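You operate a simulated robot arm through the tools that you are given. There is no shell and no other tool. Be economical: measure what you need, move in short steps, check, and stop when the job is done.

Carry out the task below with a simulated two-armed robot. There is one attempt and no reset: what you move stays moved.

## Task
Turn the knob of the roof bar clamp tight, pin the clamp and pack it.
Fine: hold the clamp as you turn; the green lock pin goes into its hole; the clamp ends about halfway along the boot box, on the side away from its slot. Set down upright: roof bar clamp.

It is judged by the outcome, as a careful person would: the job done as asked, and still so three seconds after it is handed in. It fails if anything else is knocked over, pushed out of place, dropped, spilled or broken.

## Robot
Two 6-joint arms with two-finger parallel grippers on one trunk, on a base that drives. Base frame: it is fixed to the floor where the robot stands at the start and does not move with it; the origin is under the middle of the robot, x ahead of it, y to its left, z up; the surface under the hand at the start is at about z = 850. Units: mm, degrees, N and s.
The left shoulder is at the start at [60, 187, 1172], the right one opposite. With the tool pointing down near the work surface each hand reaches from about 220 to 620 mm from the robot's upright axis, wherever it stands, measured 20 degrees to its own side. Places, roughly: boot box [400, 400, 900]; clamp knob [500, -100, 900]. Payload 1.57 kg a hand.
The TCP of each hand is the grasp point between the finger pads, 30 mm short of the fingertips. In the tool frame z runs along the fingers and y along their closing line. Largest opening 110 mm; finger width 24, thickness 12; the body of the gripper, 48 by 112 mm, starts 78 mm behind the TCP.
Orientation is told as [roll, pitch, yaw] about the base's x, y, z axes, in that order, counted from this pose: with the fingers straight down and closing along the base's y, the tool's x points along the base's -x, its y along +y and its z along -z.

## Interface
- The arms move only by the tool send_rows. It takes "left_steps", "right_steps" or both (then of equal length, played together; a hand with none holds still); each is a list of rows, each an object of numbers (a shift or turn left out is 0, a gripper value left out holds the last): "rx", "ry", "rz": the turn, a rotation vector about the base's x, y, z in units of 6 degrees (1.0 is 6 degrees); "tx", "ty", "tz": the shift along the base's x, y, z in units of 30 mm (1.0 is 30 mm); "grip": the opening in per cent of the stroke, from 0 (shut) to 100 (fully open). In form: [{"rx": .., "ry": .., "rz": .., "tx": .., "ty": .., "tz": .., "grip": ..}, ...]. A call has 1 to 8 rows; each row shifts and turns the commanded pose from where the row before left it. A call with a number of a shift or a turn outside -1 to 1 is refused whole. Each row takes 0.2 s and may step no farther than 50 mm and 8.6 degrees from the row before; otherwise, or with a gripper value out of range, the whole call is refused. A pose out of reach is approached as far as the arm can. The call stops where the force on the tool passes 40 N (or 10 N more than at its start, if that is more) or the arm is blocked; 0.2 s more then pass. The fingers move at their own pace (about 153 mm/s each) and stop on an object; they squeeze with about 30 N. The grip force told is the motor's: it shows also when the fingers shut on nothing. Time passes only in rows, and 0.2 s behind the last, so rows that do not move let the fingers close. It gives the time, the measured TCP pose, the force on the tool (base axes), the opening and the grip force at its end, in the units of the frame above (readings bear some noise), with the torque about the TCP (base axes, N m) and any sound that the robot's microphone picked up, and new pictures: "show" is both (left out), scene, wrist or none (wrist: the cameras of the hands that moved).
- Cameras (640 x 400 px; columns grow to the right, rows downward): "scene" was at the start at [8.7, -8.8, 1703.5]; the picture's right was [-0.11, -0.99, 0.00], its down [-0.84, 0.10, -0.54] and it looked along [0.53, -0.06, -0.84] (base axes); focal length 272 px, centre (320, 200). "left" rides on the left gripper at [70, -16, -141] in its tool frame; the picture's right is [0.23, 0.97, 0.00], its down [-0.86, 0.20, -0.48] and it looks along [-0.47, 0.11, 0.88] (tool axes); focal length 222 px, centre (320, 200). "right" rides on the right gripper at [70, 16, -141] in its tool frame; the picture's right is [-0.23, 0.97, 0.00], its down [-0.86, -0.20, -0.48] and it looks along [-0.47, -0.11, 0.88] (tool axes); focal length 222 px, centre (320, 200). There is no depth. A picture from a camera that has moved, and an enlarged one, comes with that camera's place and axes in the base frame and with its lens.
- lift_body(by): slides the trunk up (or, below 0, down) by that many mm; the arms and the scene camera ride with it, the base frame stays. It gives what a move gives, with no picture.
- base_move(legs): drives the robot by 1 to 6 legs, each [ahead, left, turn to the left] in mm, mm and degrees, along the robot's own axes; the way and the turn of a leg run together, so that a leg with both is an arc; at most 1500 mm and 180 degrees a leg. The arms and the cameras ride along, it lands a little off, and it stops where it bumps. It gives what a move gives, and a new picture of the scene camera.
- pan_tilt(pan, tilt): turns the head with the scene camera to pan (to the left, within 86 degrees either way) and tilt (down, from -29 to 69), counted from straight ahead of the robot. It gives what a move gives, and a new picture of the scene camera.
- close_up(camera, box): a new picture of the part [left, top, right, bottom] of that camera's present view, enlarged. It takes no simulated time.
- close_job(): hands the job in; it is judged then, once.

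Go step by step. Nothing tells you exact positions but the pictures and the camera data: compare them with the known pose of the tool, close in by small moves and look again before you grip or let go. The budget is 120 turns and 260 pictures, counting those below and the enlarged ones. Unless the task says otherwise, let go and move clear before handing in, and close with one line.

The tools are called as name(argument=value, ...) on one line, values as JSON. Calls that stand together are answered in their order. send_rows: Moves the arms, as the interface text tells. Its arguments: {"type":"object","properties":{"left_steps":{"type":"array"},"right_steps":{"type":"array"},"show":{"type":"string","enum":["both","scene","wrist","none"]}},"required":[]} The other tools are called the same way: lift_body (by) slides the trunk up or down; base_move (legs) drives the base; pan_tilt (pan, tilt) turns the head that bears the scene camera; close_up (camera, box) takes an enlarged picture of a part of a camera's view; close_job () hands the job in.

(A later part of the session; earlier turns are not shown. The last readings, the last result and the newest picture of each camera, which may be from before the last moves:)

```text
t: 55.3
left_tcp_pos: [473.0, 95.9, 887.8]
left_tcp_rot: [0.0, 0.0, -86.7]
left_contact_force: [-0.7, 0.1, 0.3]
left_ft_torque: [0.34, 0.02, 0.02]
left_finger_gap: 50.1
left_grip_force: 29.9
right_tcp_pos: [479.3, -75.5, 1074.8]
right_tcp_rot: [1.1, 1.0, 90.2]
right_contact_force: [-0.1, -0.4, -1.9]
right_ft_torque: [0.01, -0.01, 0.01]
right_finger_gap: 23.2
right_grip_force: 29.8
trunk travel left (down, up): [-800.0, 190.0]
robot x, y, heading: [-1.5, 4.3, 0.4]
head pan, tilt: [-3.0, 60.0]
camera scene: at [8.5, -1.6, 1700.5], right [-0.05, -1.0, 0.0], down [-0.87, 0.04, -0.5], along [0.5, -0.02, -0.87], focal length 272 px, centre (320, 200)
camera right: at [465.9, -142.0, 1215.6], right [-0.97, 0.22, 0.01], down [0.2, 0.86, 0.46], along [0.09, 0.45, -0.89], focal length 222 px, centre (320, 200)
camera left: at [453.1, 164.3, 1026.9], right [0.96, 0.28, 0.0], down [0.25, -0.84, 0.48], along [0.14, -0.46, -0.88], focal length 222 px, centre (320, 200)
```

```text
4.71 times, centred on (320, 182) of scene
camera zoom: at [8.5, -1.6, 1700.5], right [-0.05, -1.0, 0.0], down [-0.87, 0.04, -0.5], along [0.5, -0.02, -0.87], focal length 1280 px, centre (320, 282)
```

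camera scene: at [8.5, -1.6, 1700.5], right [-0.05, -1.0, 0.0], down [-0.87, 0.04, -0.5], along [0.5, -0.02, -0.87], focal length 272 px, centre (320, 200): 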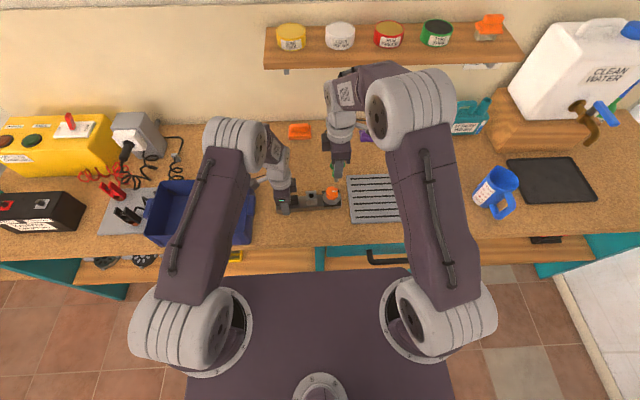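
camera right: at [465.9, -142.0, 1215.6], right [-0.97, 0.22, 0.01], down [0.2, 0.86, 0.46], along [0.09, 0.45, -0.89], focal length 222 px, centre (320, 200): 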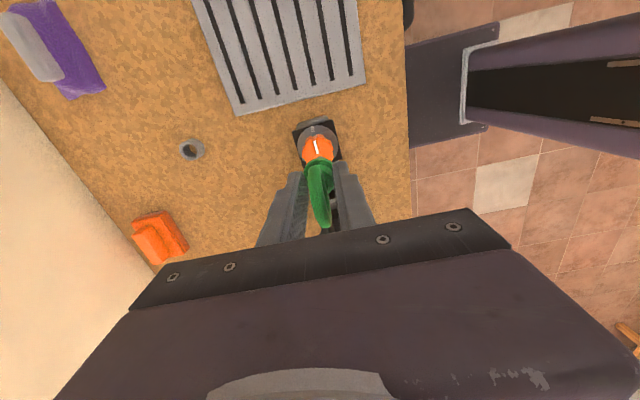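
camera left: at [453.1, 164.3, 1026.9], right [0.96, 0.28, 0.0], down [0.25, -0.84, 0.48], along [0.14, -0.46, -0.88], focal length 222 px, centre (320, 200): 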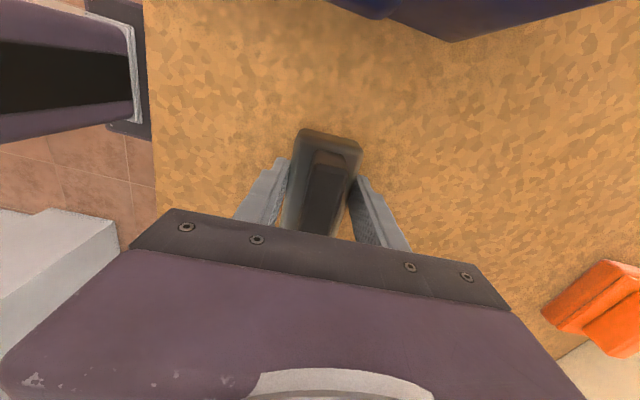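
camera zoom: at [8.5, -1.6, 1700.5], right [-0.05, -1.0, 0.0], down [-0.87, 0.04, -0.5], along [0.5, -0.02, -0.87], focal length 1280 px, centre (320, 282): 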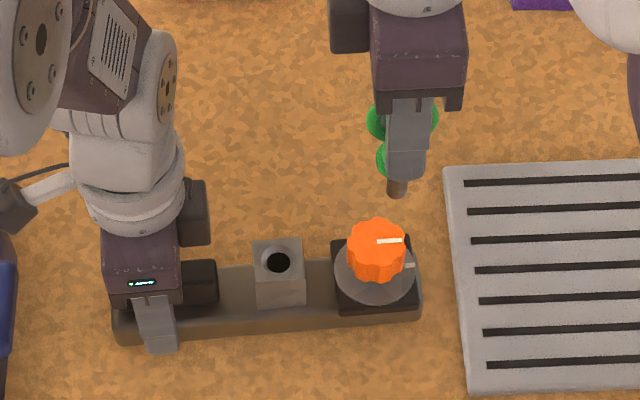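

From three views the hole is at about (478.5, 6, 914), and the pin tip is about 78 mm below the TCP. I'll move over the hole and stop with the tip about 12 mm above it.

send_rows(right_steps=[{"ty": 0.9}, {"ty": 0.9}, {"ty": 0.9, "tx": -0.02}, {"tz": -0.8}, {"tz": -0.8}, {"tz": -0.75}, {}], show="wrist")

close_up(camera="right", box=[240, 100, 400, 230])

close_up(camera="scene", box=[280, 160, 350, 220])

```text
t: 56.9
left_tcp_pos: [473.0, 95.6, 887.1]
left_tcp_rot: [0.1, -0.1, -86.7]
left_contact_force: [0.4, 0.4, 0.5]
left_ft_torque: [0.19, -0.01, 0.02]
left_finger_gap: 49.6
left_grip_force: 30.0
right_tcp_pos: [478.1, 3.6, 1002.9]
right_tcp_rot: [1.0, 1.0, 90.3]
right_contact_force: [-0.4, -0.8, -1.2]
right_ft_torque: [0.02, -0.02, 0.0]
right_finger_gap: 22.7
right_grip_force: 30.2
trunk travel left (down, up): [-800.0, 190.0]
robot x, y, heading: [-0.4, 2.3, 0.3]
head pan, tilt: [-3.0, 60.0]
camera right: at [464.8, -63.0, 1144.5], right [-0.97, 0.22, 0.01], down [0.2, 0.86, 0.46], along [0.09, 0.45, -0.89], focal length 222 px, centre (320, 200)
```

right: 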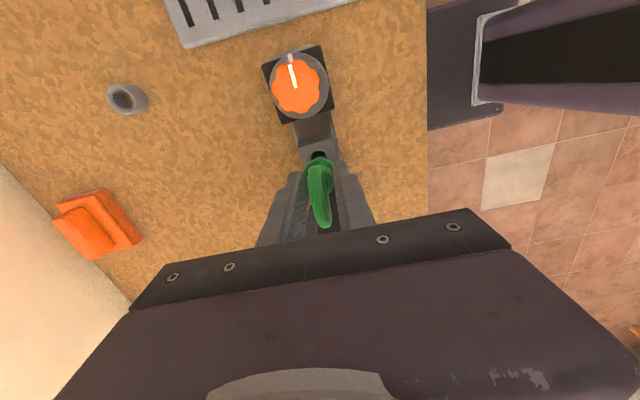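

```text
3.08 times, centred on (320, 165) of right
camera zoom: at [464.8, -63.0, 1144.5], right [-0.97, 0.22, 0.01], down [0.2, 0.86, 0.46], along [0.09, 0.45, -0.89], focal length 684 px, centre (320, 308)
```

zoom: 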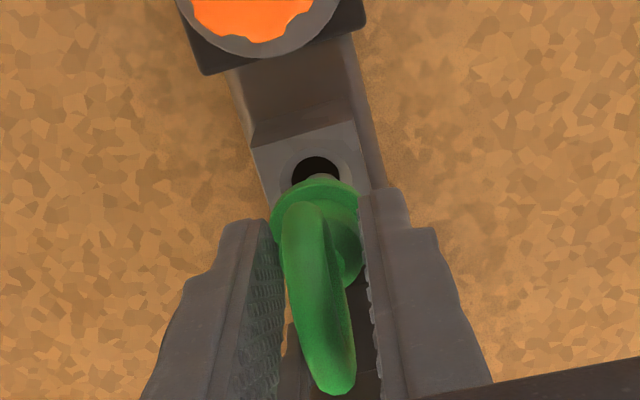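

```text
6.67 times, centred on (315, 190) of scene
camera zoom: at [7.9, -2.5, 1700.5], right [-0.05, -1.0, 0.0], down [-0.87, 0.04, -0.5], along [0.5, -0.02, -0.87], focal length 1814 px, centre (353, 267)
```

zoom: 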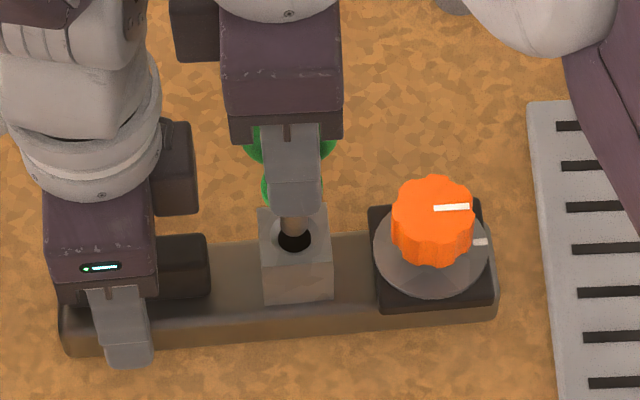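

close_up(camera="right", box=[295, 135, 345, 175])

close_up(camera="scene", box=[298, 180, 322, 200])

```text
10.00 times, centred on (320, 155) of right
camera zoom: at [464.8, -63.0, 1144.5], right [-0.97, 0.22, 0.01], down [0.2, 0.86, 0.46], along [0.09, 0.45, -0.89], focal length 2221 px, centre (320, 650)
```

zoom: 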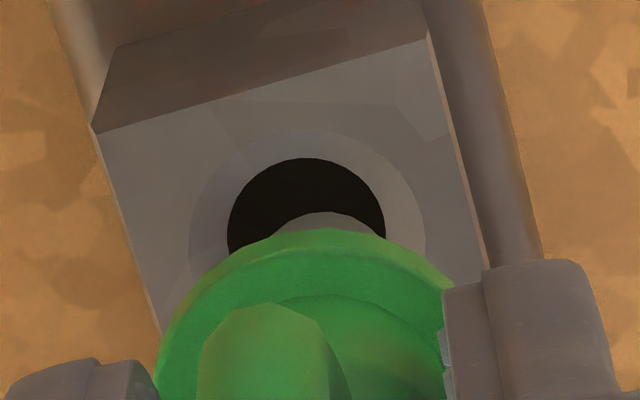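

```text
16.00 times, centred on (310, 190) of scene
camera zoom: at [7.9, -2.5, 1700.5], right [-0.05, -1.0, 0.0], down [-0.87, 0.04, -0.5], along [0.5, -0.02, -0.87], focal length 4353 px, centre (480, 360)
```

zoom: 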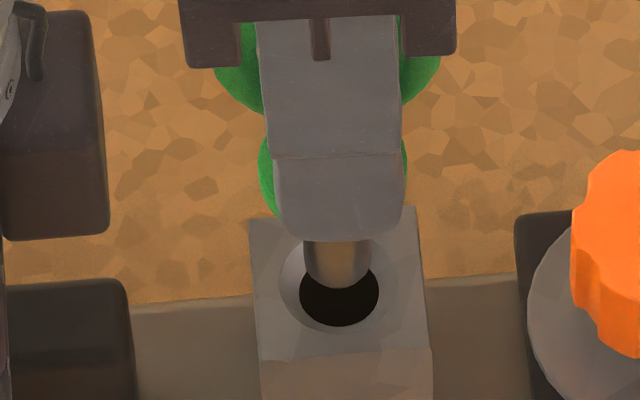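

The pin is ~2.5 mm too far −x and right in y. I'll correct it and start lowering slowly.

send_rows(right_steps=[{"tx": 0.085}, {"tz": -0.2}, {"tz": -0.2}, {"tz": -0.2}], show="none")

close_up(camera="right", box=[295, 135, 345, 175])

close_up(camera="scene", box=[298, 180, 322, 200])

```text
t: 57.9
left_tcp_pos: [474.3, 94.9, 888.0]
left_tcp_rot: [0.0, -0.1, -86.7]
left_contact_force: [-0.1, 0.2, -0.1]
left_ft_torque: [0.08, -0.02, -0.06]
left_finger_gap: 49.7
left_grip_force: 30.0
right_tcp_pos: [480.9, 5.6, 985.9]
right_tcp_rot: [1.0, 1.0, 90.2]
right_contact_force: [0.1, 0.0, -1.2]
right_ft_torque: [-0.03, -0.04, 0.02]
right_finger_gap: 23.0
right_grip_force: 30.2
trunk travel left (down, up): [-800.0, 190.0]
robot x, y, heading: [1.9, 1.9, 0.3]
head pan, tilt: [-3.0, 60.0]
```

```text
10.00 times, centred on (320, 155) of right
camera zoom: at [467.3, -62.2, 1127.5], right [-0.97, 0.22, 0.01], down [0.2, 0.86, 0.46], along [0.09, 0.45, -0.89], focal length 2221 px, centre (320, 650)
```

zoom: 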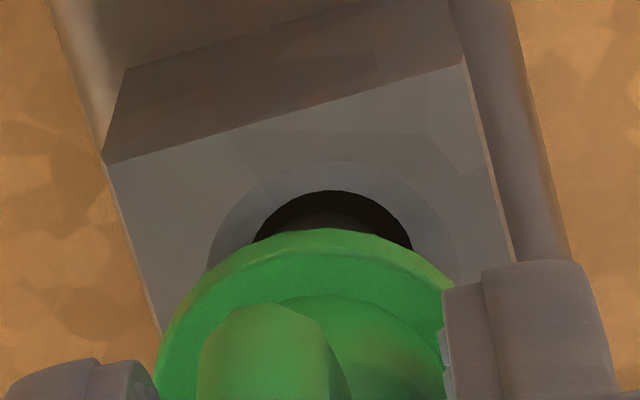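

```text
16.00 times, centred on (310, 190) of scene
camera zoom: at [7.9, -2.4, 1700.5], right [-0.05, -1.0, 0.0], down [-0.87, 0.04, -0.5], along [0.5, -0.02, -0.87], focal length 4353 px, centre (480, 360)
```

zoom: 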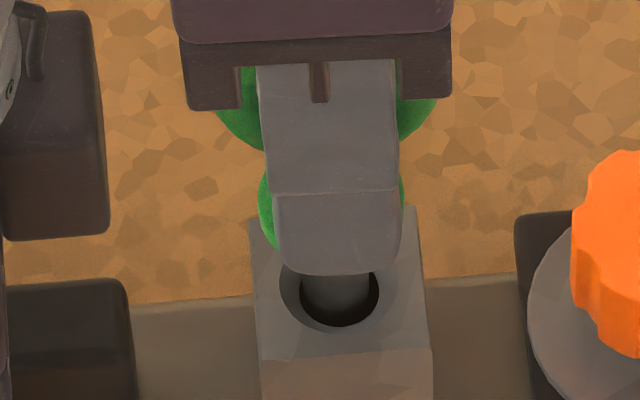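

The tip is in the hole. I'll lower on in small steps, watching the force.

send_rows(right_steps=[{"tz": -0.2}, {"tz": -0.2}, {"tz": -0.2}, {"tz": -0.15}], show="none")

close_up(camera="scene", box=[298, 180, 322, 200])

```text
t: 58.9
left_tcp_pos: [473.0, 96.1, 888.3]
left_tcp_rot: [-0.1, 0.0, -86.7]
left_contact_force: [-0.6, 0.1, 0.0]
left_ft_torque: [0.03, -0.03, -0.09]
left_finger_gap: 49.6
left_grip_force: 29.9
right_tcp_pos: [481.2, 5.2, 963.1]
right_tcp_rot: [1.0, 0.9, 90.3]
right_contact_force: [0.6, 0.2, -1.1]
right_ft_torque: [-0.02, 0.01, 0.0]
right_finger_gap: 22.7
right_grip_force: 30.0
trunk travel left (down, up): [-800.0, 190.0]
robot x, y, heading: [4.5, 1.0, 0.0]
head pan, tilt: [-3.0, 60.0]
```

```text
16.00 times, centred on (310, 190) of scene
camera zoom: at [7.8, -2.4, 1700.5], right [-0.05, -1.0, 0.0], down [-0.87, 0.04, -0.5], along [0.5, -0.02, -0.87], focal length 4353 px, centre (480, 360)
```

zoom: 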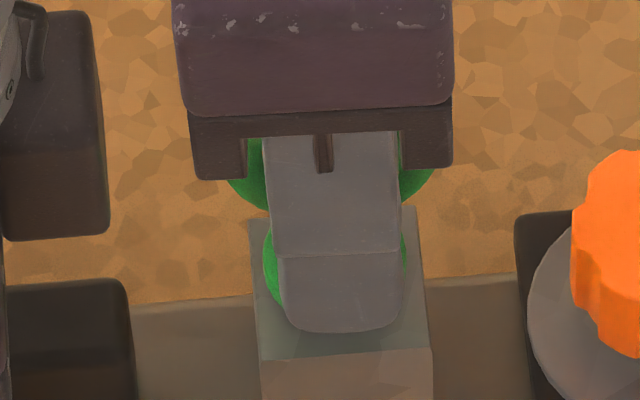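

send_rows(right_steps=[{"tz": -0.1}, {"tz": -0.1}, {"tz": -0.1}, {"tz": -0.1}, {"tz": -0.1}], show="none")

```text
t: 59.7
left_tcp_pos: [472.3, 94.5, 886.7]
left_tcp_rot: [0.1, -0.1, -86.7]
left_contact_force: [-0.1, 2.5, -0.2]
left_ft_torque: [-0.65, -0.04, -0.07]
left_finger_gap: 49.6
left_grip_force: 29.2
right_tcp_pos: [479.2, 6.1, 957.8]
right_tcp_rot: [0.8, 1.0, 90.3]
right_contact_force: [-2.4, -1.7, 8.4]
right_ft_torque: [-0.13, 0.15, -0.04]
right_finger_gap: 22.8
right_grip_force: 29.5
trunk travel left (down, up): [-800.0, 190.0]
robot x, y, heading: [1.5, 1.4, 0.4]
head pan, tilt: [-3.0, 60.0]
stopped in row 4 (right hand): the force on the tool passed its limit at 47 N (the readings are from after the stop); the commanded pose is now the measured one
```

Contact at TCP z 957.8, close to the expected seating height. I'll check by eye.

close_up(camera="scene", box=[298, 180, 322, 200])

close_up(camera="right", box=[280, 120, 360, 190])

```text
16.00 times, centred on (310, 190) of scene
camera zoom: at [5.7, -2.1, 1700.5], right [-0.05, -1.0, 0.0], down [-0.86, 0.04, -0.5], along [0.5, -0.02, -0.87], focal length 4353 px, centre (480, 360)
```

zoom: 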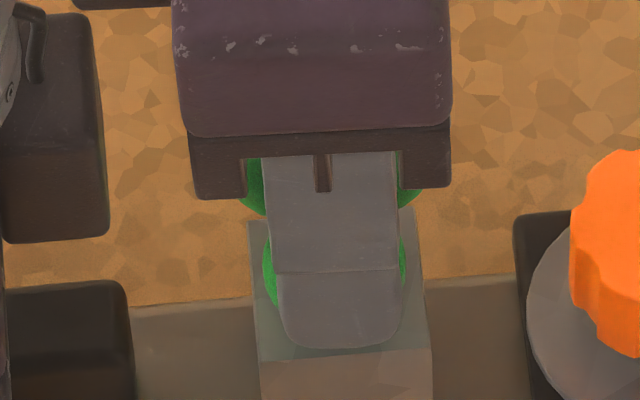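

```text
5.71 times, centred on (320, 155) of right
camera zoom: at [466.1, -61.8, 1098.6], right [-0.97, 0.22, 0.01], down [0.2, 0.86, 0.46], along [0.09, 0.45, -0.89], focal length 1269 px, centre (320, 457)
```

zoom: 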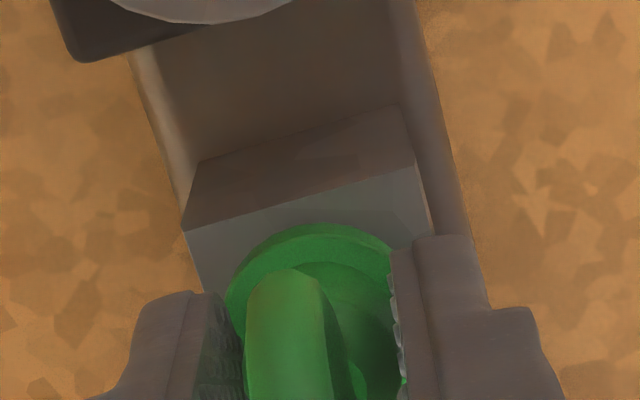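

The collar sits on the block. I'll release, raise clear and check the pin.

send_rows(right_steps=[{"grip": 50}, {}, {"tz": 0.6}, {"tz": 1}, {"tz": 1}, {"ty": -1, "tz": 0.5}, {"ty": -1}, {"ty": -1}], show="wrist")

close_up(camera="scene", box=[280, 160, 350, 220])

close_up(camera="right", box=[260, 120, 400, 240])

```text
t: 61.5
left_tcp_pos: [472.5, 94.9, 887.1]
left_tcp_rot: [0.1, 0.0, -86.6]
left_contact_force: [-2.5, 1.0, 7.6]
left_ft_torque: [0.41, 0.07, -0.05]
left_finger_gap: 49.6
left_grip_force: 30.1
right_tcp_pos: [478.9, -83.8, 1047.4]
right_tcp_rot: [0.8, 0.9, 90.3]
right_contact_force: [0.2, 1.5, -0.1]
right_ft_torque: [0.02, 0.0, -0.01]
right_finger_gap: 55.3
right_grip_force: 0.0
trunk travel left (down, up): [-800.0, 190.0]
robot x, y, heading: [0.9, 2.1, 0.5]
head pan, tilt: [-3.0, 60.0]
camera right: at [464.8, -151.4, 1189.8], right [-0.97, 0.22, 0.01], down [0.2, 0.86, 0.46], along [0.09, 0.45, -0.89], focal length 222 px, centre (320, 200)
```

right: 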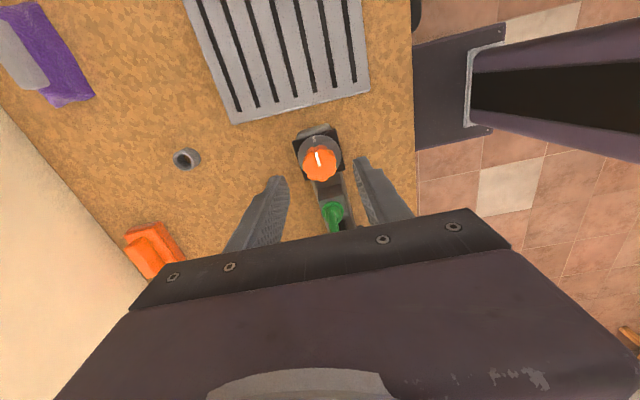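

```text
6.67 times, centred on (315, 190) of scene
camera zoom: at [6.0, -2.9, 1700.5], right [-0.05, -1.0, 0.0], down [-0.86, 0.04, -0.5], along [0.5, -0.02, -0.87], focal length 1814 px, centre (353, 267)
```

zoom: 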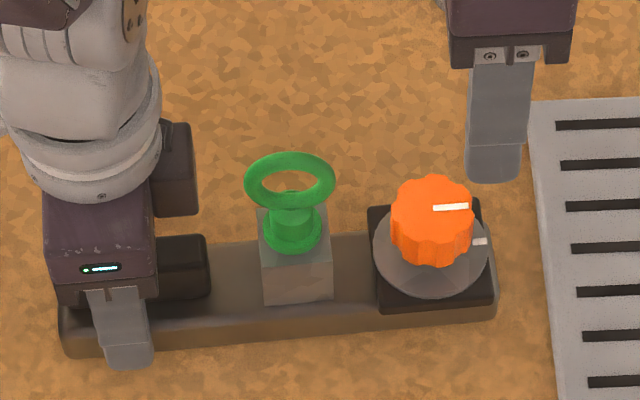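

```text
3.33 times, centred on (330, 180) of right
camera zoom: at [464.8, -151.4, 1189.8], right [-0.97, 0.22, 0.01], down [0.2, 0.86, 0.46], along [0.09, 0.45, -0.89], focal length 740 px, centre (287, 267)
```

zoom: 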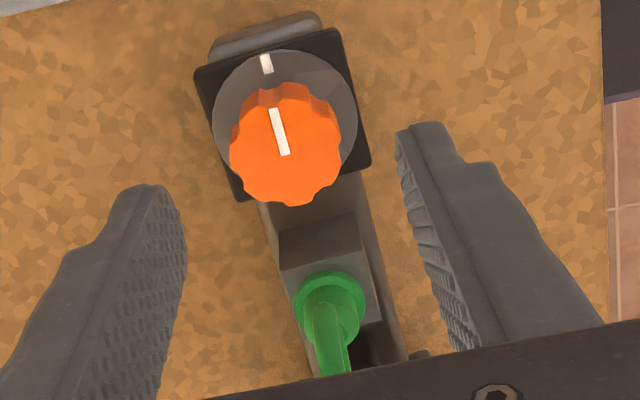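

The knob is aligned and the pin is seated. To carry the clamp level I'll use both hands: the right will grip the black base under the knob, and I'll lift with the trunk. I'll straighten and lower the right hand there.

send_rows(right_steps=[{"grip": 100, "rx": 0.16, "ry": -0.15, "rz": 0.5, "tx": 0.12, "ty": 0.6}, {"tz": -1}, {"tz": -1}, {"tz": -0.7}, {}], show="wrist")

close_up(camera="scene", box=[270, 150, 370, 225])

```text
t: 62.7
left_tcp_pos: [472.0, 95.7, 886.6]
left_tcp_rot: [0.1, 0.0, -86.8]
left_contact_force: [-0.3, 0.1, 7.5]
left_ft_torque: [0.0, 0.11, -0.1]
left_finger_gap: 49.7
left_grip_force: 30.2
right_tcp_pos: [482.9, -65.3, 968.0]
right_tcp_rot: [-0.1, 0.0, 93.3]
right_contact_force: [0.1, 0.2, 0.3]
right_ft_torque: [0.03, 0.03, 0.02]
right_finger_gap: 110.0
right_grip_force: 0.0
trunk travel left (down, up): [-800.0, 190.0]
robot x, y, heading: [1.0, 1.4, 0.4]
head pan, tilt: [-3.0, 60.0]
camera right: at [470.8, -136.1, 1108.9], right [-0.99, 0.17, 0.0], down [0.15, 0.86, 0.48], along [0.08, 0.47, -0.88], focal length 222 px, centre (320, 200)
```

right: 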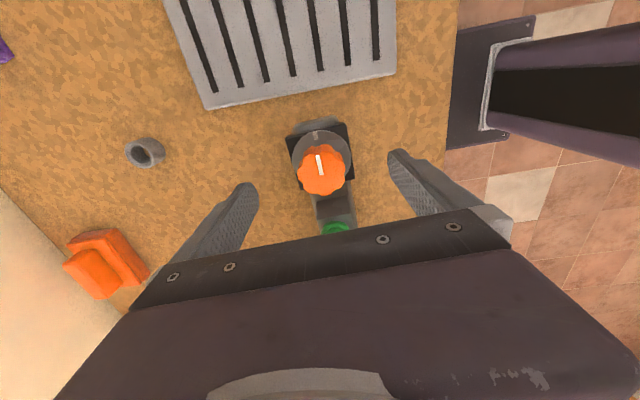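

```text
5.33 times, centred on (320, 188) of scene
camera zoom: at [6.0, -2.6, 1700.5], right [-0.05, -1.0, 0.0], down [-0.86, 0.04, -0.5], along [0.5, -0.02, -0.87], focal length 1451 px, centre (320, 267)
```

zoom: 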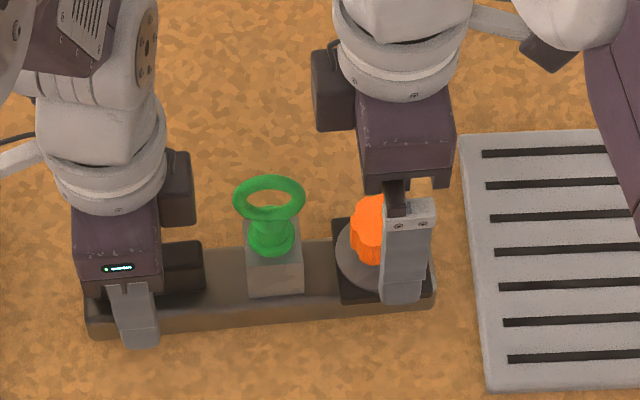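

Clearances look fine. I'll lower the right hand round the base and close.

send_rows(right_steps=[{"tz": -0.8}, {"tz": -0.8}, {"tz": -0.6}, {"tz": -0.45}, {"grip": 0}, {}, {}], show="wrist")

close_up(camera="scene", box=[270, 150, 370, 225])

```text
t: 64.3
left_tcp_pos: [472.5, 95.8, 887.5]
left_tcp_rot: [0.1, 0.1, -86.6]
left_contact_force: [5.5, 1.0, 1.1]
left_ft_torque: [-0.14, -0.05, 0.82]
left_finger_gap: 49.7
left_grip_force: 30.2
right_tcp_pos: [483.0, -64.8, 886.6]
right_tcp_rot: [0.0, 0.0, 93.3]
right_contact_force: [-8.9, -1.8, 1.2]
right_ft_torque: [0.15, 0.38, 0.15]
right_finger_gap: 62.0
right_grip_force: 30.4
trunk travel left (down, up): [-800.0, 190.0]
robot x, y, heading: [6.6, 4.0, 0.7]
head pan, tilt: [-3.0, 60.0]
camera right: at [471.1, -135.6, 1027.8], right [-0.99, 0.17, 0.0], down [0.15, 0.87, 0.48], along [0.08, 0.47, -0.88], focal length 222 px, centre (320, 200)
```

right: 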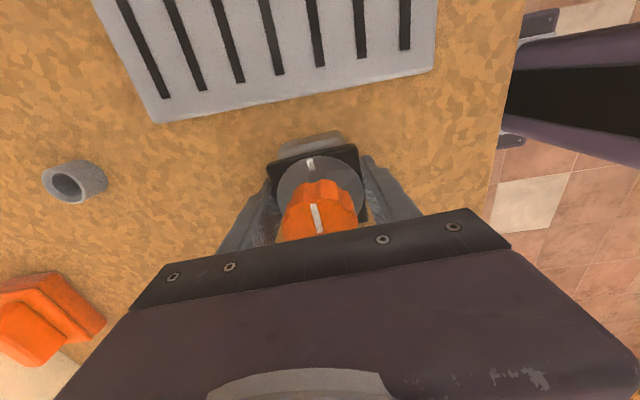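

```text
5.33 times, centred on (320, 188) of scene
camera zoom: at [6.1, -2.5, 1700.5], right [-0.05, -1.0, 0.0], down [-0.86, 0.04, -0.5], along [0.5, -0.02, -0.87], focal length 1451 px, centre (320, 267)
```

zoom: 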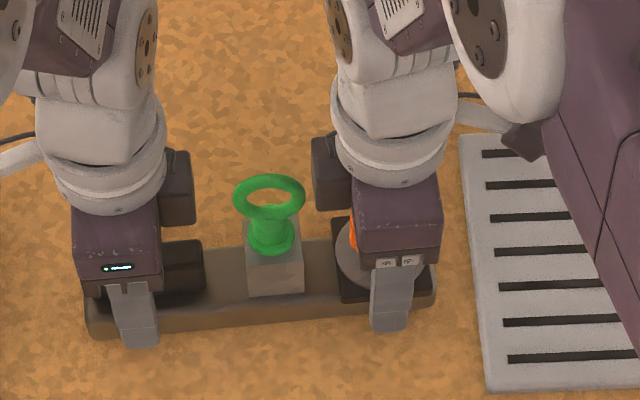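

Both hands hold the clamp. I'll raise the trunk, lifting everything together.

lift_body(by=20)

lift_body(by=155)

pan_tilt(pan=20, tilt=60)

```text
t: 64.9
left_tcp_pos: [471.4, 95.4, 907.5]
left_tcp_rot: [-0.2, 0.1, -86.7]
left_contact_force: [-3.7, 1.1, 5.1]
left_ft_torque: [0.1, 0.16, 0.05]
left_finger_gap: 49.9
left_grip_force: 29.8
right_tcp_pos: [485.2, -65.5, 909.4]
right_tcp_rot: [-0.4, -0.1, 93.3]
right_contact_force: [1.5, -0.4, 4.9]
right_ft_torque: [0.03, -0.37, 0.1]
right_finger_gap: 61.9
right_grip_force: 29.8
trunk travel left (down, up): [-820.0, 170.0]
robot x, y, heading: [3.2, 3.4, 0.2]
head pan, tilt: [-3.0, 60.0]
```

```text
t: 66.7
left_tcp_pos: [474.3, 95.2, 1061.3]
left_tcp_rot: [0.0, 0.0, -86.6]
left_contact_force: [2.0, 2.2, -7.7]
left_ft_torque: [0.51, 0.03, 0.17]
left_finger_gap: 49.6
left_grip_force: 30.2
right_tcp_pos: [485.5, -64.5, 1061.7]
right_tcp_rot: [0.0, 0.0, 93.2]
right_contact_force: [-1.6, -1.5, 3.6]
right_ft_torque: [0.29, 0.0, 0.09]
right_finger_gap: 61.8
right_grip_force: 30.7
trunk travel left (down, up): [-975.0, 15.0]
robot x, y, heading: [4.9, 0.8, 0.3]
head pan, tilt: [-3.0, 60.0]
```

```text
t: 67.6
left_tcp_pos: [474.1, 95.3, 1062.6]
left_tcp_rot: [0.0, 0.0, -86.6]
left_contact_force: [2.8, 2.8, -4.4]
left_ft_torque: [0.35, 0.01, 0.22]
left_finger_gap: 49.7
left_grip_force: 29.9
right_tcp_pos: [483.3, -65.9, 1062.1]
right_tcp_rot: [0.0, 0.1, 93.3]
right_contact_force: [-2.7, -3.5, 1.7]
right_ft_torque: [0.11, 0.01, 0.21]
right_finger_gap: 61.8
right_grip_force: 30.2
trunk travel left (down, up): [-975.0, 15.0]
robot x, y, heading: [-2.4, 1.0, 0.5]
head pan, tilt: [20.0, 60.0]
camera scene: at [4.2, 23.7, 1875.5], right [0.35, -0.94, 0.0], down [-0.81, -0.3, -0.5], along [0.47, 0.17, -0.87], focal length 272 px, centre (320, 200)
```

scene: 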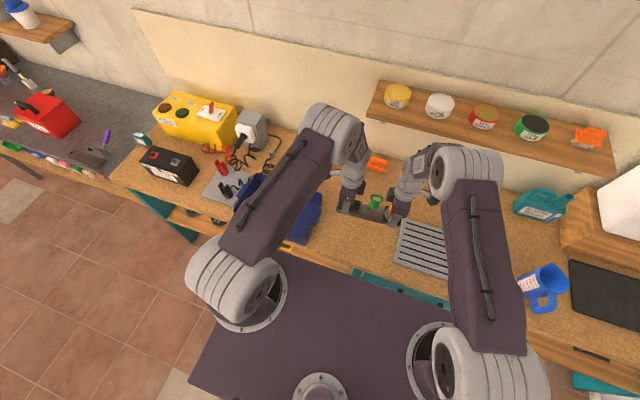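

Lifted level and steady. I'll drive left in front of the box.

base_move(legs=[[-60, 0, 0], [0, 375, 0]])

pan_tilt(pan=0, tilt=62)

close_up(camera="scene", box=[200, 90, 440, 260])

```text
t: 70.5
left_tcp_pos: [414.6, 466.1, 1061.6]
left_tcp_rot: [0.0, 0.1, -86.9]
left_contact_force: [6.4, 4.7, -1.1]
left_ft_torque: [0.11, -0.17, 0.55]
left_finger_gap: 49.7
left_grip_force: 30.0
right_tcp_pos: [423.0, 306.4, 1061.5]
right_tcp_rot: [0.1, 0.0, 93.1]
right_contact_force: [-6.7, -4.4, -3.9]
right_ft_torque: [-0.16, 0.19, 0.6]
right_finger_gap: 61.8
right_grip_force: 29.8
trunk travel left (down, up): [-975.0, 15.0]
robot x, y, heading: [-62.2, 375.6, 0.0]
head pan, tilt: [20.0, 60.0]
camera scene: at [-55.8, 394.3, 1875.5], right [0.34, -0.94, 0.0], down [-0.81, -0.3, -0.5], along [0.47, 0.17, -0.87], focal length 272 px, centre (320, 200)
```

scene: 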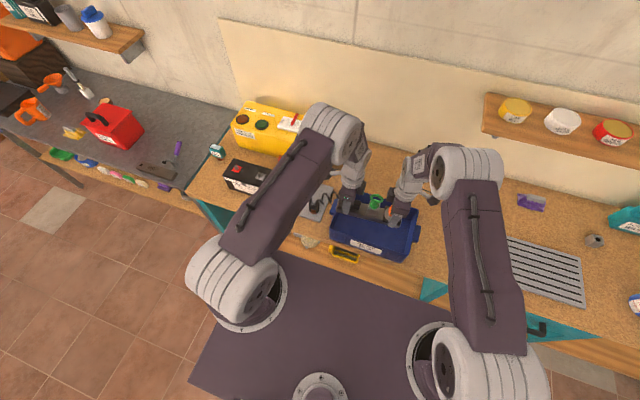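

```text
t: 71.4
left_tcp_pos: [412.0, 469.6, 1061.0]
left_tcp_rot: [0.0, 0.0, -86.8]
left_contact_force: [1.4, -1.6, -3.4]
left_ft_torque: [0.21, -0.03, 0.11]
left_finger_gap: 49.4
left_grip_force: 29.7
right_tcp_pos: [422.9, 309.0, 1061.1]
right_tcp_rot: [0.2, 0.1, 93.1]
right_contact_force: [0.0, 0.6, -0.8]
right_ft_torque: [0.03, 0.1, 0.0]
right_finger_gap: 61.7
right_grip_force: 29.8
trunk travel left (down, up): [-975.0, 15.0]
robot x, y, heading: [-60.4, 377.9, 0.2]
head pan, tilt: [0.0, 62.0]
camera scene: at [-55.4, 376.6, 1873.2], right [0.0, -1.0, 0.0], down [-0.88, 0.0, -0.47], along [0.47, 0.0, -0.88], focal length 272 px, centre (320, 200)
```

scene: 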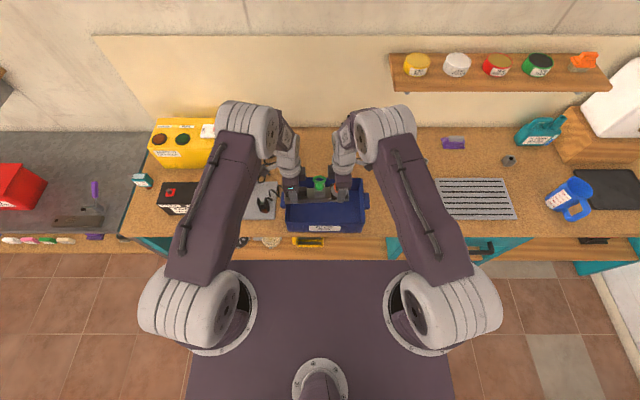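

```text
2.35 times, centred on (320, 175) of scene
camera zoom: at [-55.4, 376.6, 1873.2], right [0.0, -1.0, 0.0], down [-0.88, 0.0, -0.47], along [0.47, 0.0, -0.88], focal length 640 px, centre (320, 259)
```

zoom: 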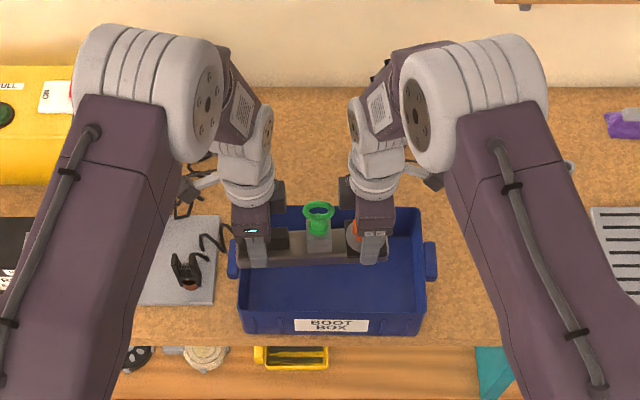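

The box rim spans about x 343–534, y 207–500 (z≈950), with the slot on the far wall. So the clamp centre should go to about (403,354). I'll shift the base and check with the wrist cameras.

base_move(legs=[[-14, -36, 0]])

close_up(camera="left", box=[0, 0, 640, 400])

close_up(camera="right", box=[0, 0, 640, 400])

close_up(camera="scene", box=[260, 130, 400, 250])

```text
t: 72.2
left_tcp_pos: [402.0, 440.5, 1059.8]
left_tcp_rot: [-0.2, -0.4, -86.8]
left_contact_force: [1.6, 1.4, -3.7]
left_ft_torque: [0.05, -0.3, 0.01]
left_finger_gap: 49.7
left_grip_force: 30.3
right_tcp_pos: [413.2, 281.0, 1062.3]
right_tcp_rot: [0.3, 0.4, 93.2]
right_contact_force: [-0.1, 1.9, -1.5]
right_ft_torque: [-0.06, 0.41, 0.08]
right_finger_gap: 61.8
right_grip_force: 29.9
trunk travel left (down, up): [-975.0, 15.0]
robot x, y, heading: [-72.7, 340.4, 0.2]
head pan, tilt: [0.0, 62.0]
camera scene: at [-64.0, 353.7, 1873.1], right [0.0, -1.0, 0.01], down [-0.88, -0.01, -0.47], along [0.47, -0.01, -0.88], focal length 272 px, centre (320, 200)
```

scene: 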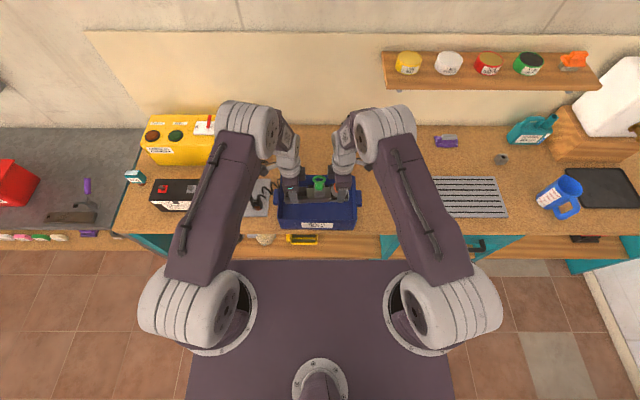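

```text
1.00 times, centred on (320, 200) of left (not enlarged: the box is as wide or as high as the picture)
camera zoom: at [381.4, 510.3, 1198.9], right [0.96, 0.28, 0.0], down [0.25, -0.84, 0.48], along [0.13, -0.47, -0.87], focal length 222 px, centre (320, 200)
```

zoom: 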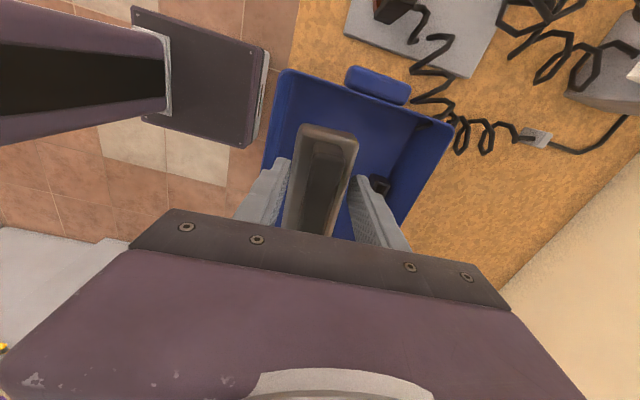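

```text
1.00 times, centred on (320, 200) of right (not enlarged: the box is as wide or as high as the picture)
camera zoom: at [400.4, 211.0, 1202.1], right [-0.98, 0.17, 0.0], down [0.15, 0.87, 0.47], along [0.08, 0.46, -0.88], focal length 222 px, centre (320, 200)
```

zoom: 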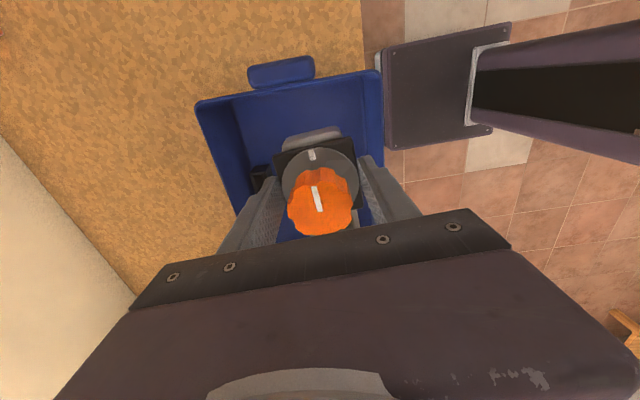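

```text
3.33 times, centred on (330, 190) of scene
camera zoom: at [-64.0, 353.7, 1873.1], right [0.0, -1.0, 0.01], down [-0.88, -0.01, -0.47], along [0.47, -0.01, -0.88], focal length 907 px, centre (287, 233)
```

zoom: 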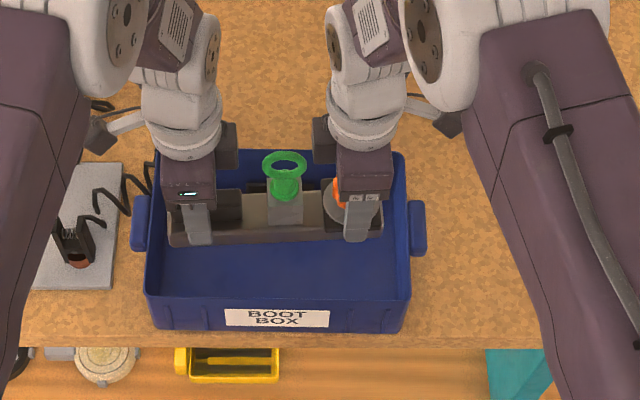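

Clamp is over the box, y-centred near 359 with the box's centre at 357. I'll shift both hands 5 mm nearer to the near wall, then lower the trunk most of the way.

send_rows(left_steps=[{"tx": -0.09, "ty": -0.05}, {"tx": -0.09, "ty": -0.05}], right_steps=[{"tx": -0.09, "ty": -0.05}, {"tx": -0.09, "ty": -0.05}], show="none")

lift_body(by=-100)

close_up(camera="left", box=[0, 0, 640, 400])

close_up(camera="right", box=[0, 0, 640, 400])

close_up(camera="scene", box=[240, 120, 400, 250])

```text
t: 72.8
left_tcp_pos: [395.4, 433.0, 1061.4]
left_tcp_rot: [0.0, -0.1, -86.7]
left_contact_force: [4.0, -1.2, -12.2]
left_ft_torque: [0.79, -0.07, 0.25]
left_finger_gap: 49.5
left_grip_force: 30.0
right_tcp_pos: [405.0, 272.7, 1060.9]
right_tcp_rot: [0.1, 0.1, 93.2]
right_contact_force: [-2.8, 1.0, 9.0]
right_ft_torque: [0.89, 0.23, 0.31]
right_finger_gap: 61.6
right_grip_force: 30.5
trunk travel left (down, up): [-975.0, 15.0]
robot x, y, heading: [-73.2, 338.2, 0.1]
head pan, tilt: [0.0, 62.0]
```

```text
t: 74.2
left_tcp_pos: [394.0, 430.1, 961.9]
left_tcp_rot: [0.0, -0.1, -86.9]
left_contact_force: [1.3, 0.8, -8.6]
left_ft_torque: [0.47, 0.03, 0.11]
left_finger_gap: 49.4
left_grip_force: 30.3
right_tcp_pos: [403.9, 270.4, 962.3]
right_tcp_rot: [0.1, 0.0, 93.1]
right_contact_force: [-1.0, -2.0, 2.8]
right_ft_torque: [0.41, 0.06, 0.17]
right_finger_gap: 61.7
right_grip_force: 30.3
trunk travel left (down, up): [-875.0, 115.0]
robot x, y, heading: [-78.2, 340.3, 0.2]
head pan, tilt: [0.0, 62.0]
```

```text
1.00 times, centred on (320, 200) of left (not enlarged: the box is as wide or as high as the picture)
camera zoom: at [372.7, 499.2, 1101.9], right [0.96, 0.28, 0.0], down [0.25, -0.84, 0.48], along [0.14, -0.46, -0.88], focal length 222 px, centre (320, 200)
```

zoom: 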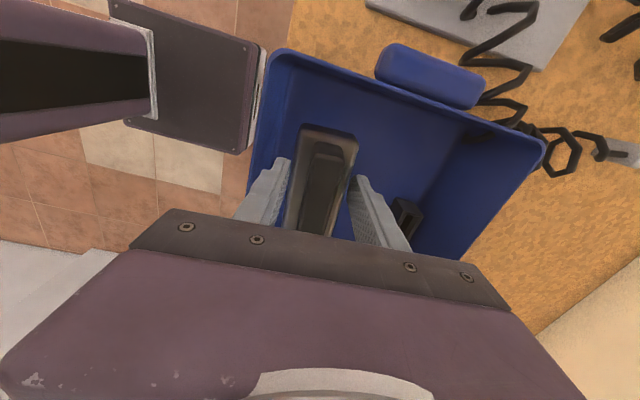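

```text
1.00 times, centred on (320, 200) of right (not enlarged: the box is as wide or as high as the picture)
camera zoom: at [391.5, 199.8, 1101.7], right [-0.98, 0.17, 0.0], down [0.15, 0.86, 0.48], along [0.08, 0.47, -0.88], focal length 222 px, centre (320, 200)
```

zoom: 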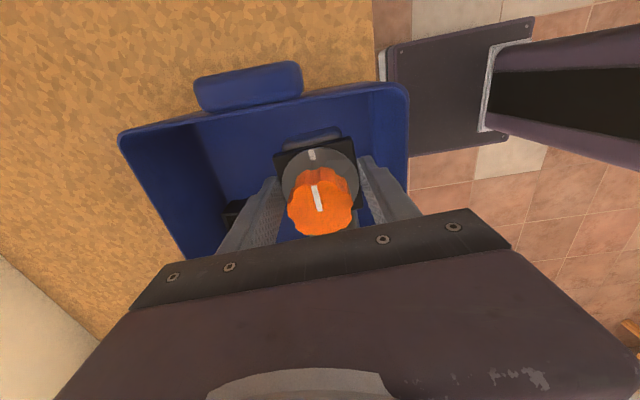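

```text
3.08 times, centred on (320, 185) of scene
camera zoom: at [-69.0, 340.7, 1773.2], right [0.0, -1.0, 0.0], down [-0.88, 0.0, -0.47], along [0.47, 0.0, -0.88], focal length 837 px, centre (320, 246)
```

zoom: 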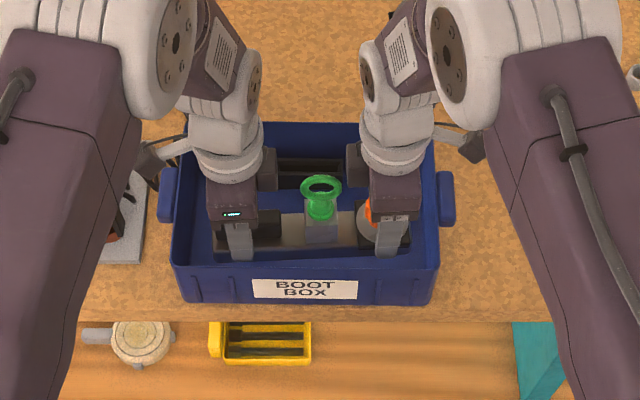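

The base settled at about (399,350). I'll shift both hands +5 mm x, +4 mm y for wall clearance and zoom on the near wall.

send_rows(left_steps=[{"tx": 0.09, "ty": 0.07}, {"tx": 0.09, "ty": 0.07}], right_steps=[{"tx": 0.09, "ty": 0.07}, {"tx": 0.09, "ty": 0.07}], show="none")

close_up(camera="left", box=[230, 40, 390, 240])

close_up(camera="right", box=[250, 70, 430, 230])

```text
t: 74.8
left_tcp_pos: [399.4, 434.6, 962.1]
left_tcp_rot: [0.2, 0.0, -86.8]
left_contact_force: [-1.0, -2.2, -2.0]
left_ft_torque: [-0.18, -0.05, -0.06]
left_finger_gap: 49.8
left_grip_force: 30.0
right_tcp_pos: [410.0, 274.7, 961.6]
right_tcp_rot: [0.1, -0.1, 93.1]
right_contact_force: [1.2, 1.6, -3.1]
right_ft_torque: [0.18, 0.12, -0.07]
right_finger_gap: 61.7
right_grip_force: 30.1
trunk travel left (down, up): [-875.0, 115.0]
robot x, y, heading: [-76.9, 342.6, 0.2]
head pan, tilt: [0.0, 62.0]
```

```text
2.00 times, centred on (310, 140) of left
camera zoom: at [378.3, 503.3, 1102.1], right [0.96, 0.28, 0.0], down [0.25, -0.84, 0.48], along [0.14, -0.46, -0.88], focal length 444 px, centre (340, 320)
```

zoom: 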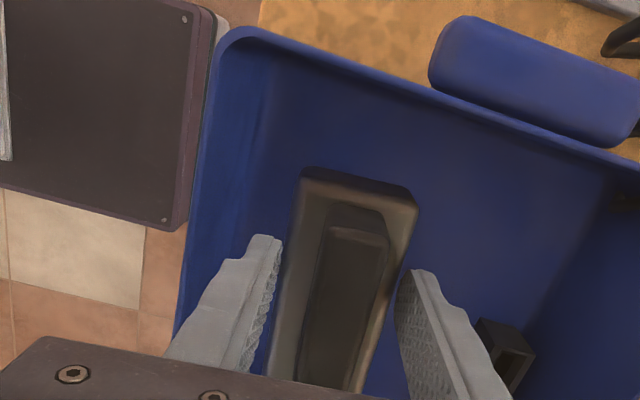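

```text
2.50 times, centred on (340, 150) of right
camera zoom: at [396.8, 203.8, 1101.8], right [-0.98, 0.17, 0.0], down [0.15, 0.86, 0.48], along [0.08, 0.47, -0.88], focal length 555 px, centre (270, 325)
```

zoom: 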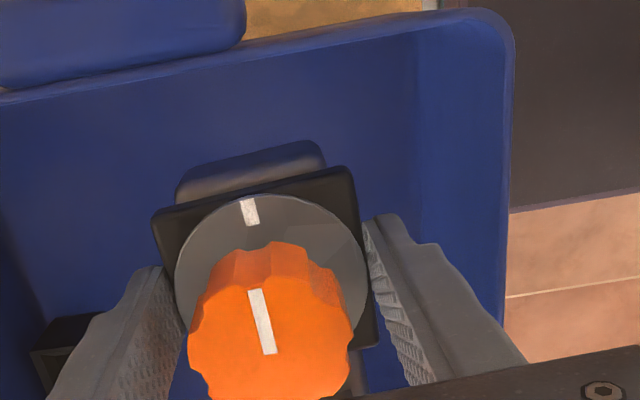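

The walls are vertical and the fingers clear them. I'll lower further.

lift_body(by=-60)

close_up(camera="scene", box=[240, 120, 400, 250])

```text
t: 75.8
left_tcp_pos: [396.5, 433.7, 905.5]
left_tcp_rot: [0.4, -0.2, -86.8]
left_contact_force: [3.9, -0.2, 29.4]
left_ft_torque: [-0.08, -0.12, 0.12]
left_finger_gap: 49.2
left_grip_force: 29.9
right_tcp_pos: [406.0, 274.3, 904.9]
right_tcp_rot: [-0.3, -0.1, 93.2]
right_contact_force: [0.2, 0.7, 26.5]
right_ft_torque: [0.01, 0.01, 0.15]
right_finger_gap: 61.2
right_grip_force: 30.0
trunk travel left (down, up): [-815.0, 175.0]
robot x, y, heading: [-77.2, 342.4, 0.2]
head pan, tilt: [0.0, 62.0]
```

```text
3.08 times, centred on (320, 185) of scene
camera zoom: at [-75.0, 340.1, 1714.1], right [0.0, -1.0, 0.0], down [-0.88, 0.0, -0.47], along [0.47, 0.0, -0.88], focal length 837 px, centre (320, 246)
```

zoom: 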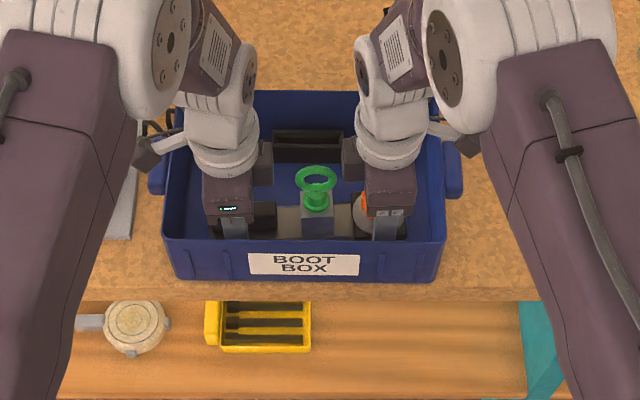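

Contact at TCP z≈905 with equal upward force on both hands, probably the box floor. I'll check from the wrist cameras before letting go.

close_up(camera="left", box=[160, 20, 440, 240])

close_up(camera="right", box=[180, 40, 460, 240])

close_up(camera="scene", box=[275, 145, 365, 215])

```text
1.82 times, centred on (300, 130) of left
camera zoom: at [375.2, 503.0, 1045.4], right [0.96, 0.28, 0.01], down [0.24, -0.84, 0.48], along [0.14, -0.46, -0.88], focal length 404 px, centre (356, 327)
```

zoom: 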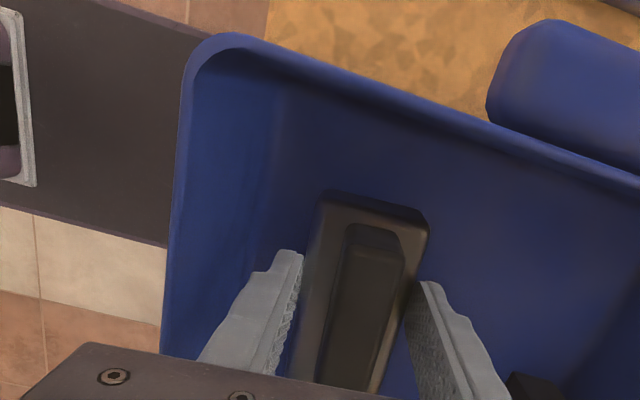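

```text
2.00 times, centred on (320, 140) of right
camera zoom: at [393.7, 203.8, 1045.3], right [-0.98, 0.17, 0.0], down [0.15, 0.86, 0.48], along [0.09, 0.47, -0.88], focal length 444 px, centre (320, 320)
```

zoom: 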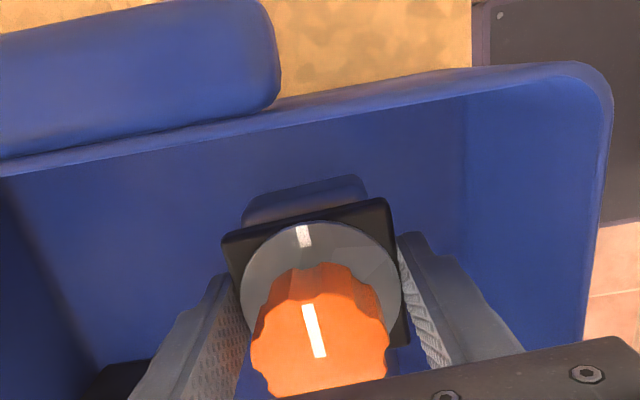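

```text
5.71 times, centred on (320, 180) of scene
camera zoom: at [-75.0, 340.1, 1714.1], right [0.0, -1.0, 0.0], down [-0.88, 0.0, -0.47], along [0.47, 0.0, -0.88], focal length 1555 px, centre (320, 314)
```

zoom: 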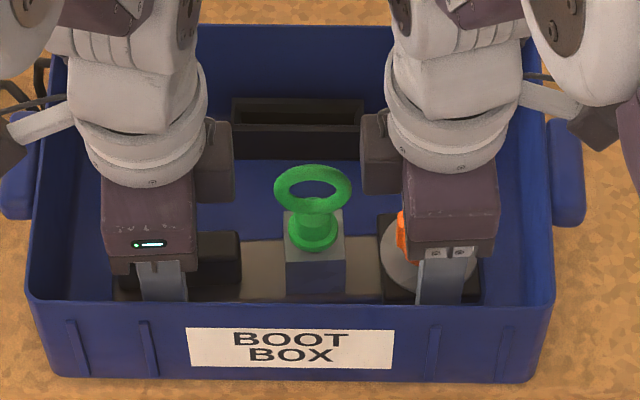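

The clamp is level on the box floor with pressing load. I'll ease up 3 mm to unload, then open both hands just enough.

lift_body(by=3)

send_rows(left_steps=[{"grip": 52}, {"grip": 58}, {}], right_steps=[{"grip": 63}, {"grip": 69}, {}], show="none")

close_up(camera="scene", box=[275, 145, 365, 215])

```text
t: 76.3
left_tcp_pos: [397.6, 434.2, 906.2]
left_tcp_rot: [0.1, -0.1, -86.8]
left_contact_force: [7.4, -7.1, 11.1]
left_ft_torque: [-0.28, -0.5, 0.17]
left_finger_gap: 49.6
left_grip_force: 29.8
right_tcp_pos: [405.6, 276.8, 905.5]
right_tcp_rot: [-0.1, 0.0, 93.2]
right_contact_force: [-1.4, 8.1, 10.0]
right_ft_torque: [0.35, -0.28, 0.15]
right_finger_gap: 61.5
right_grip_force: 29.8
trunk travel left (down, up): [-818.0, 172.0]
robot x, y, heading: [-74.2, 341.6, 0.0]
head pan, tilt: [0.0, 62.0]
```

```text
t: 77.1
left_tcp_pos: [397.9, 434.9, 904.9]
left_tcp_rot: [-0.1, 0.0, -86.7]
left_contact_force: [0.1, 0.6, -0.9]
left_ft_torque: [-0.01, 0.02, 0.0]
left_finger_gap: 63.9
left_grip_force: 0.1
right_tcp_pos: [408.8, 274.7, 904.0]
right_tcp_rot: [0.1, 0.0, 93.2]
right_contact_force: [-0.1, 0.2, 0.3]
right_ft_torque: [0.0, 0.01, 0.03]
right_finger_gap: 76.1
right_grip_force: 0.0
trunk travel left (down, up): [-818.0, 172.0]
robot x, y, heading: [-73.5, 341.7, 0.3]
head pan, tilt: [0.0, 62.0]
```

```text
5.71 times, centred on (320, 180) of scene
camera zoom: at [-69.6, 339.9, 1716.2], right [0.0, -1.0, 0.0], down [-0.88, 0.0, -0.47], along [0.47, 0.0, -0.88], focal length 1555 px, centre (320, 314)
```

zoom: 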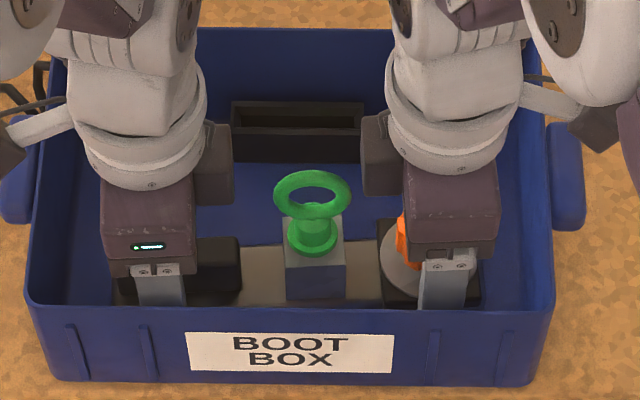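

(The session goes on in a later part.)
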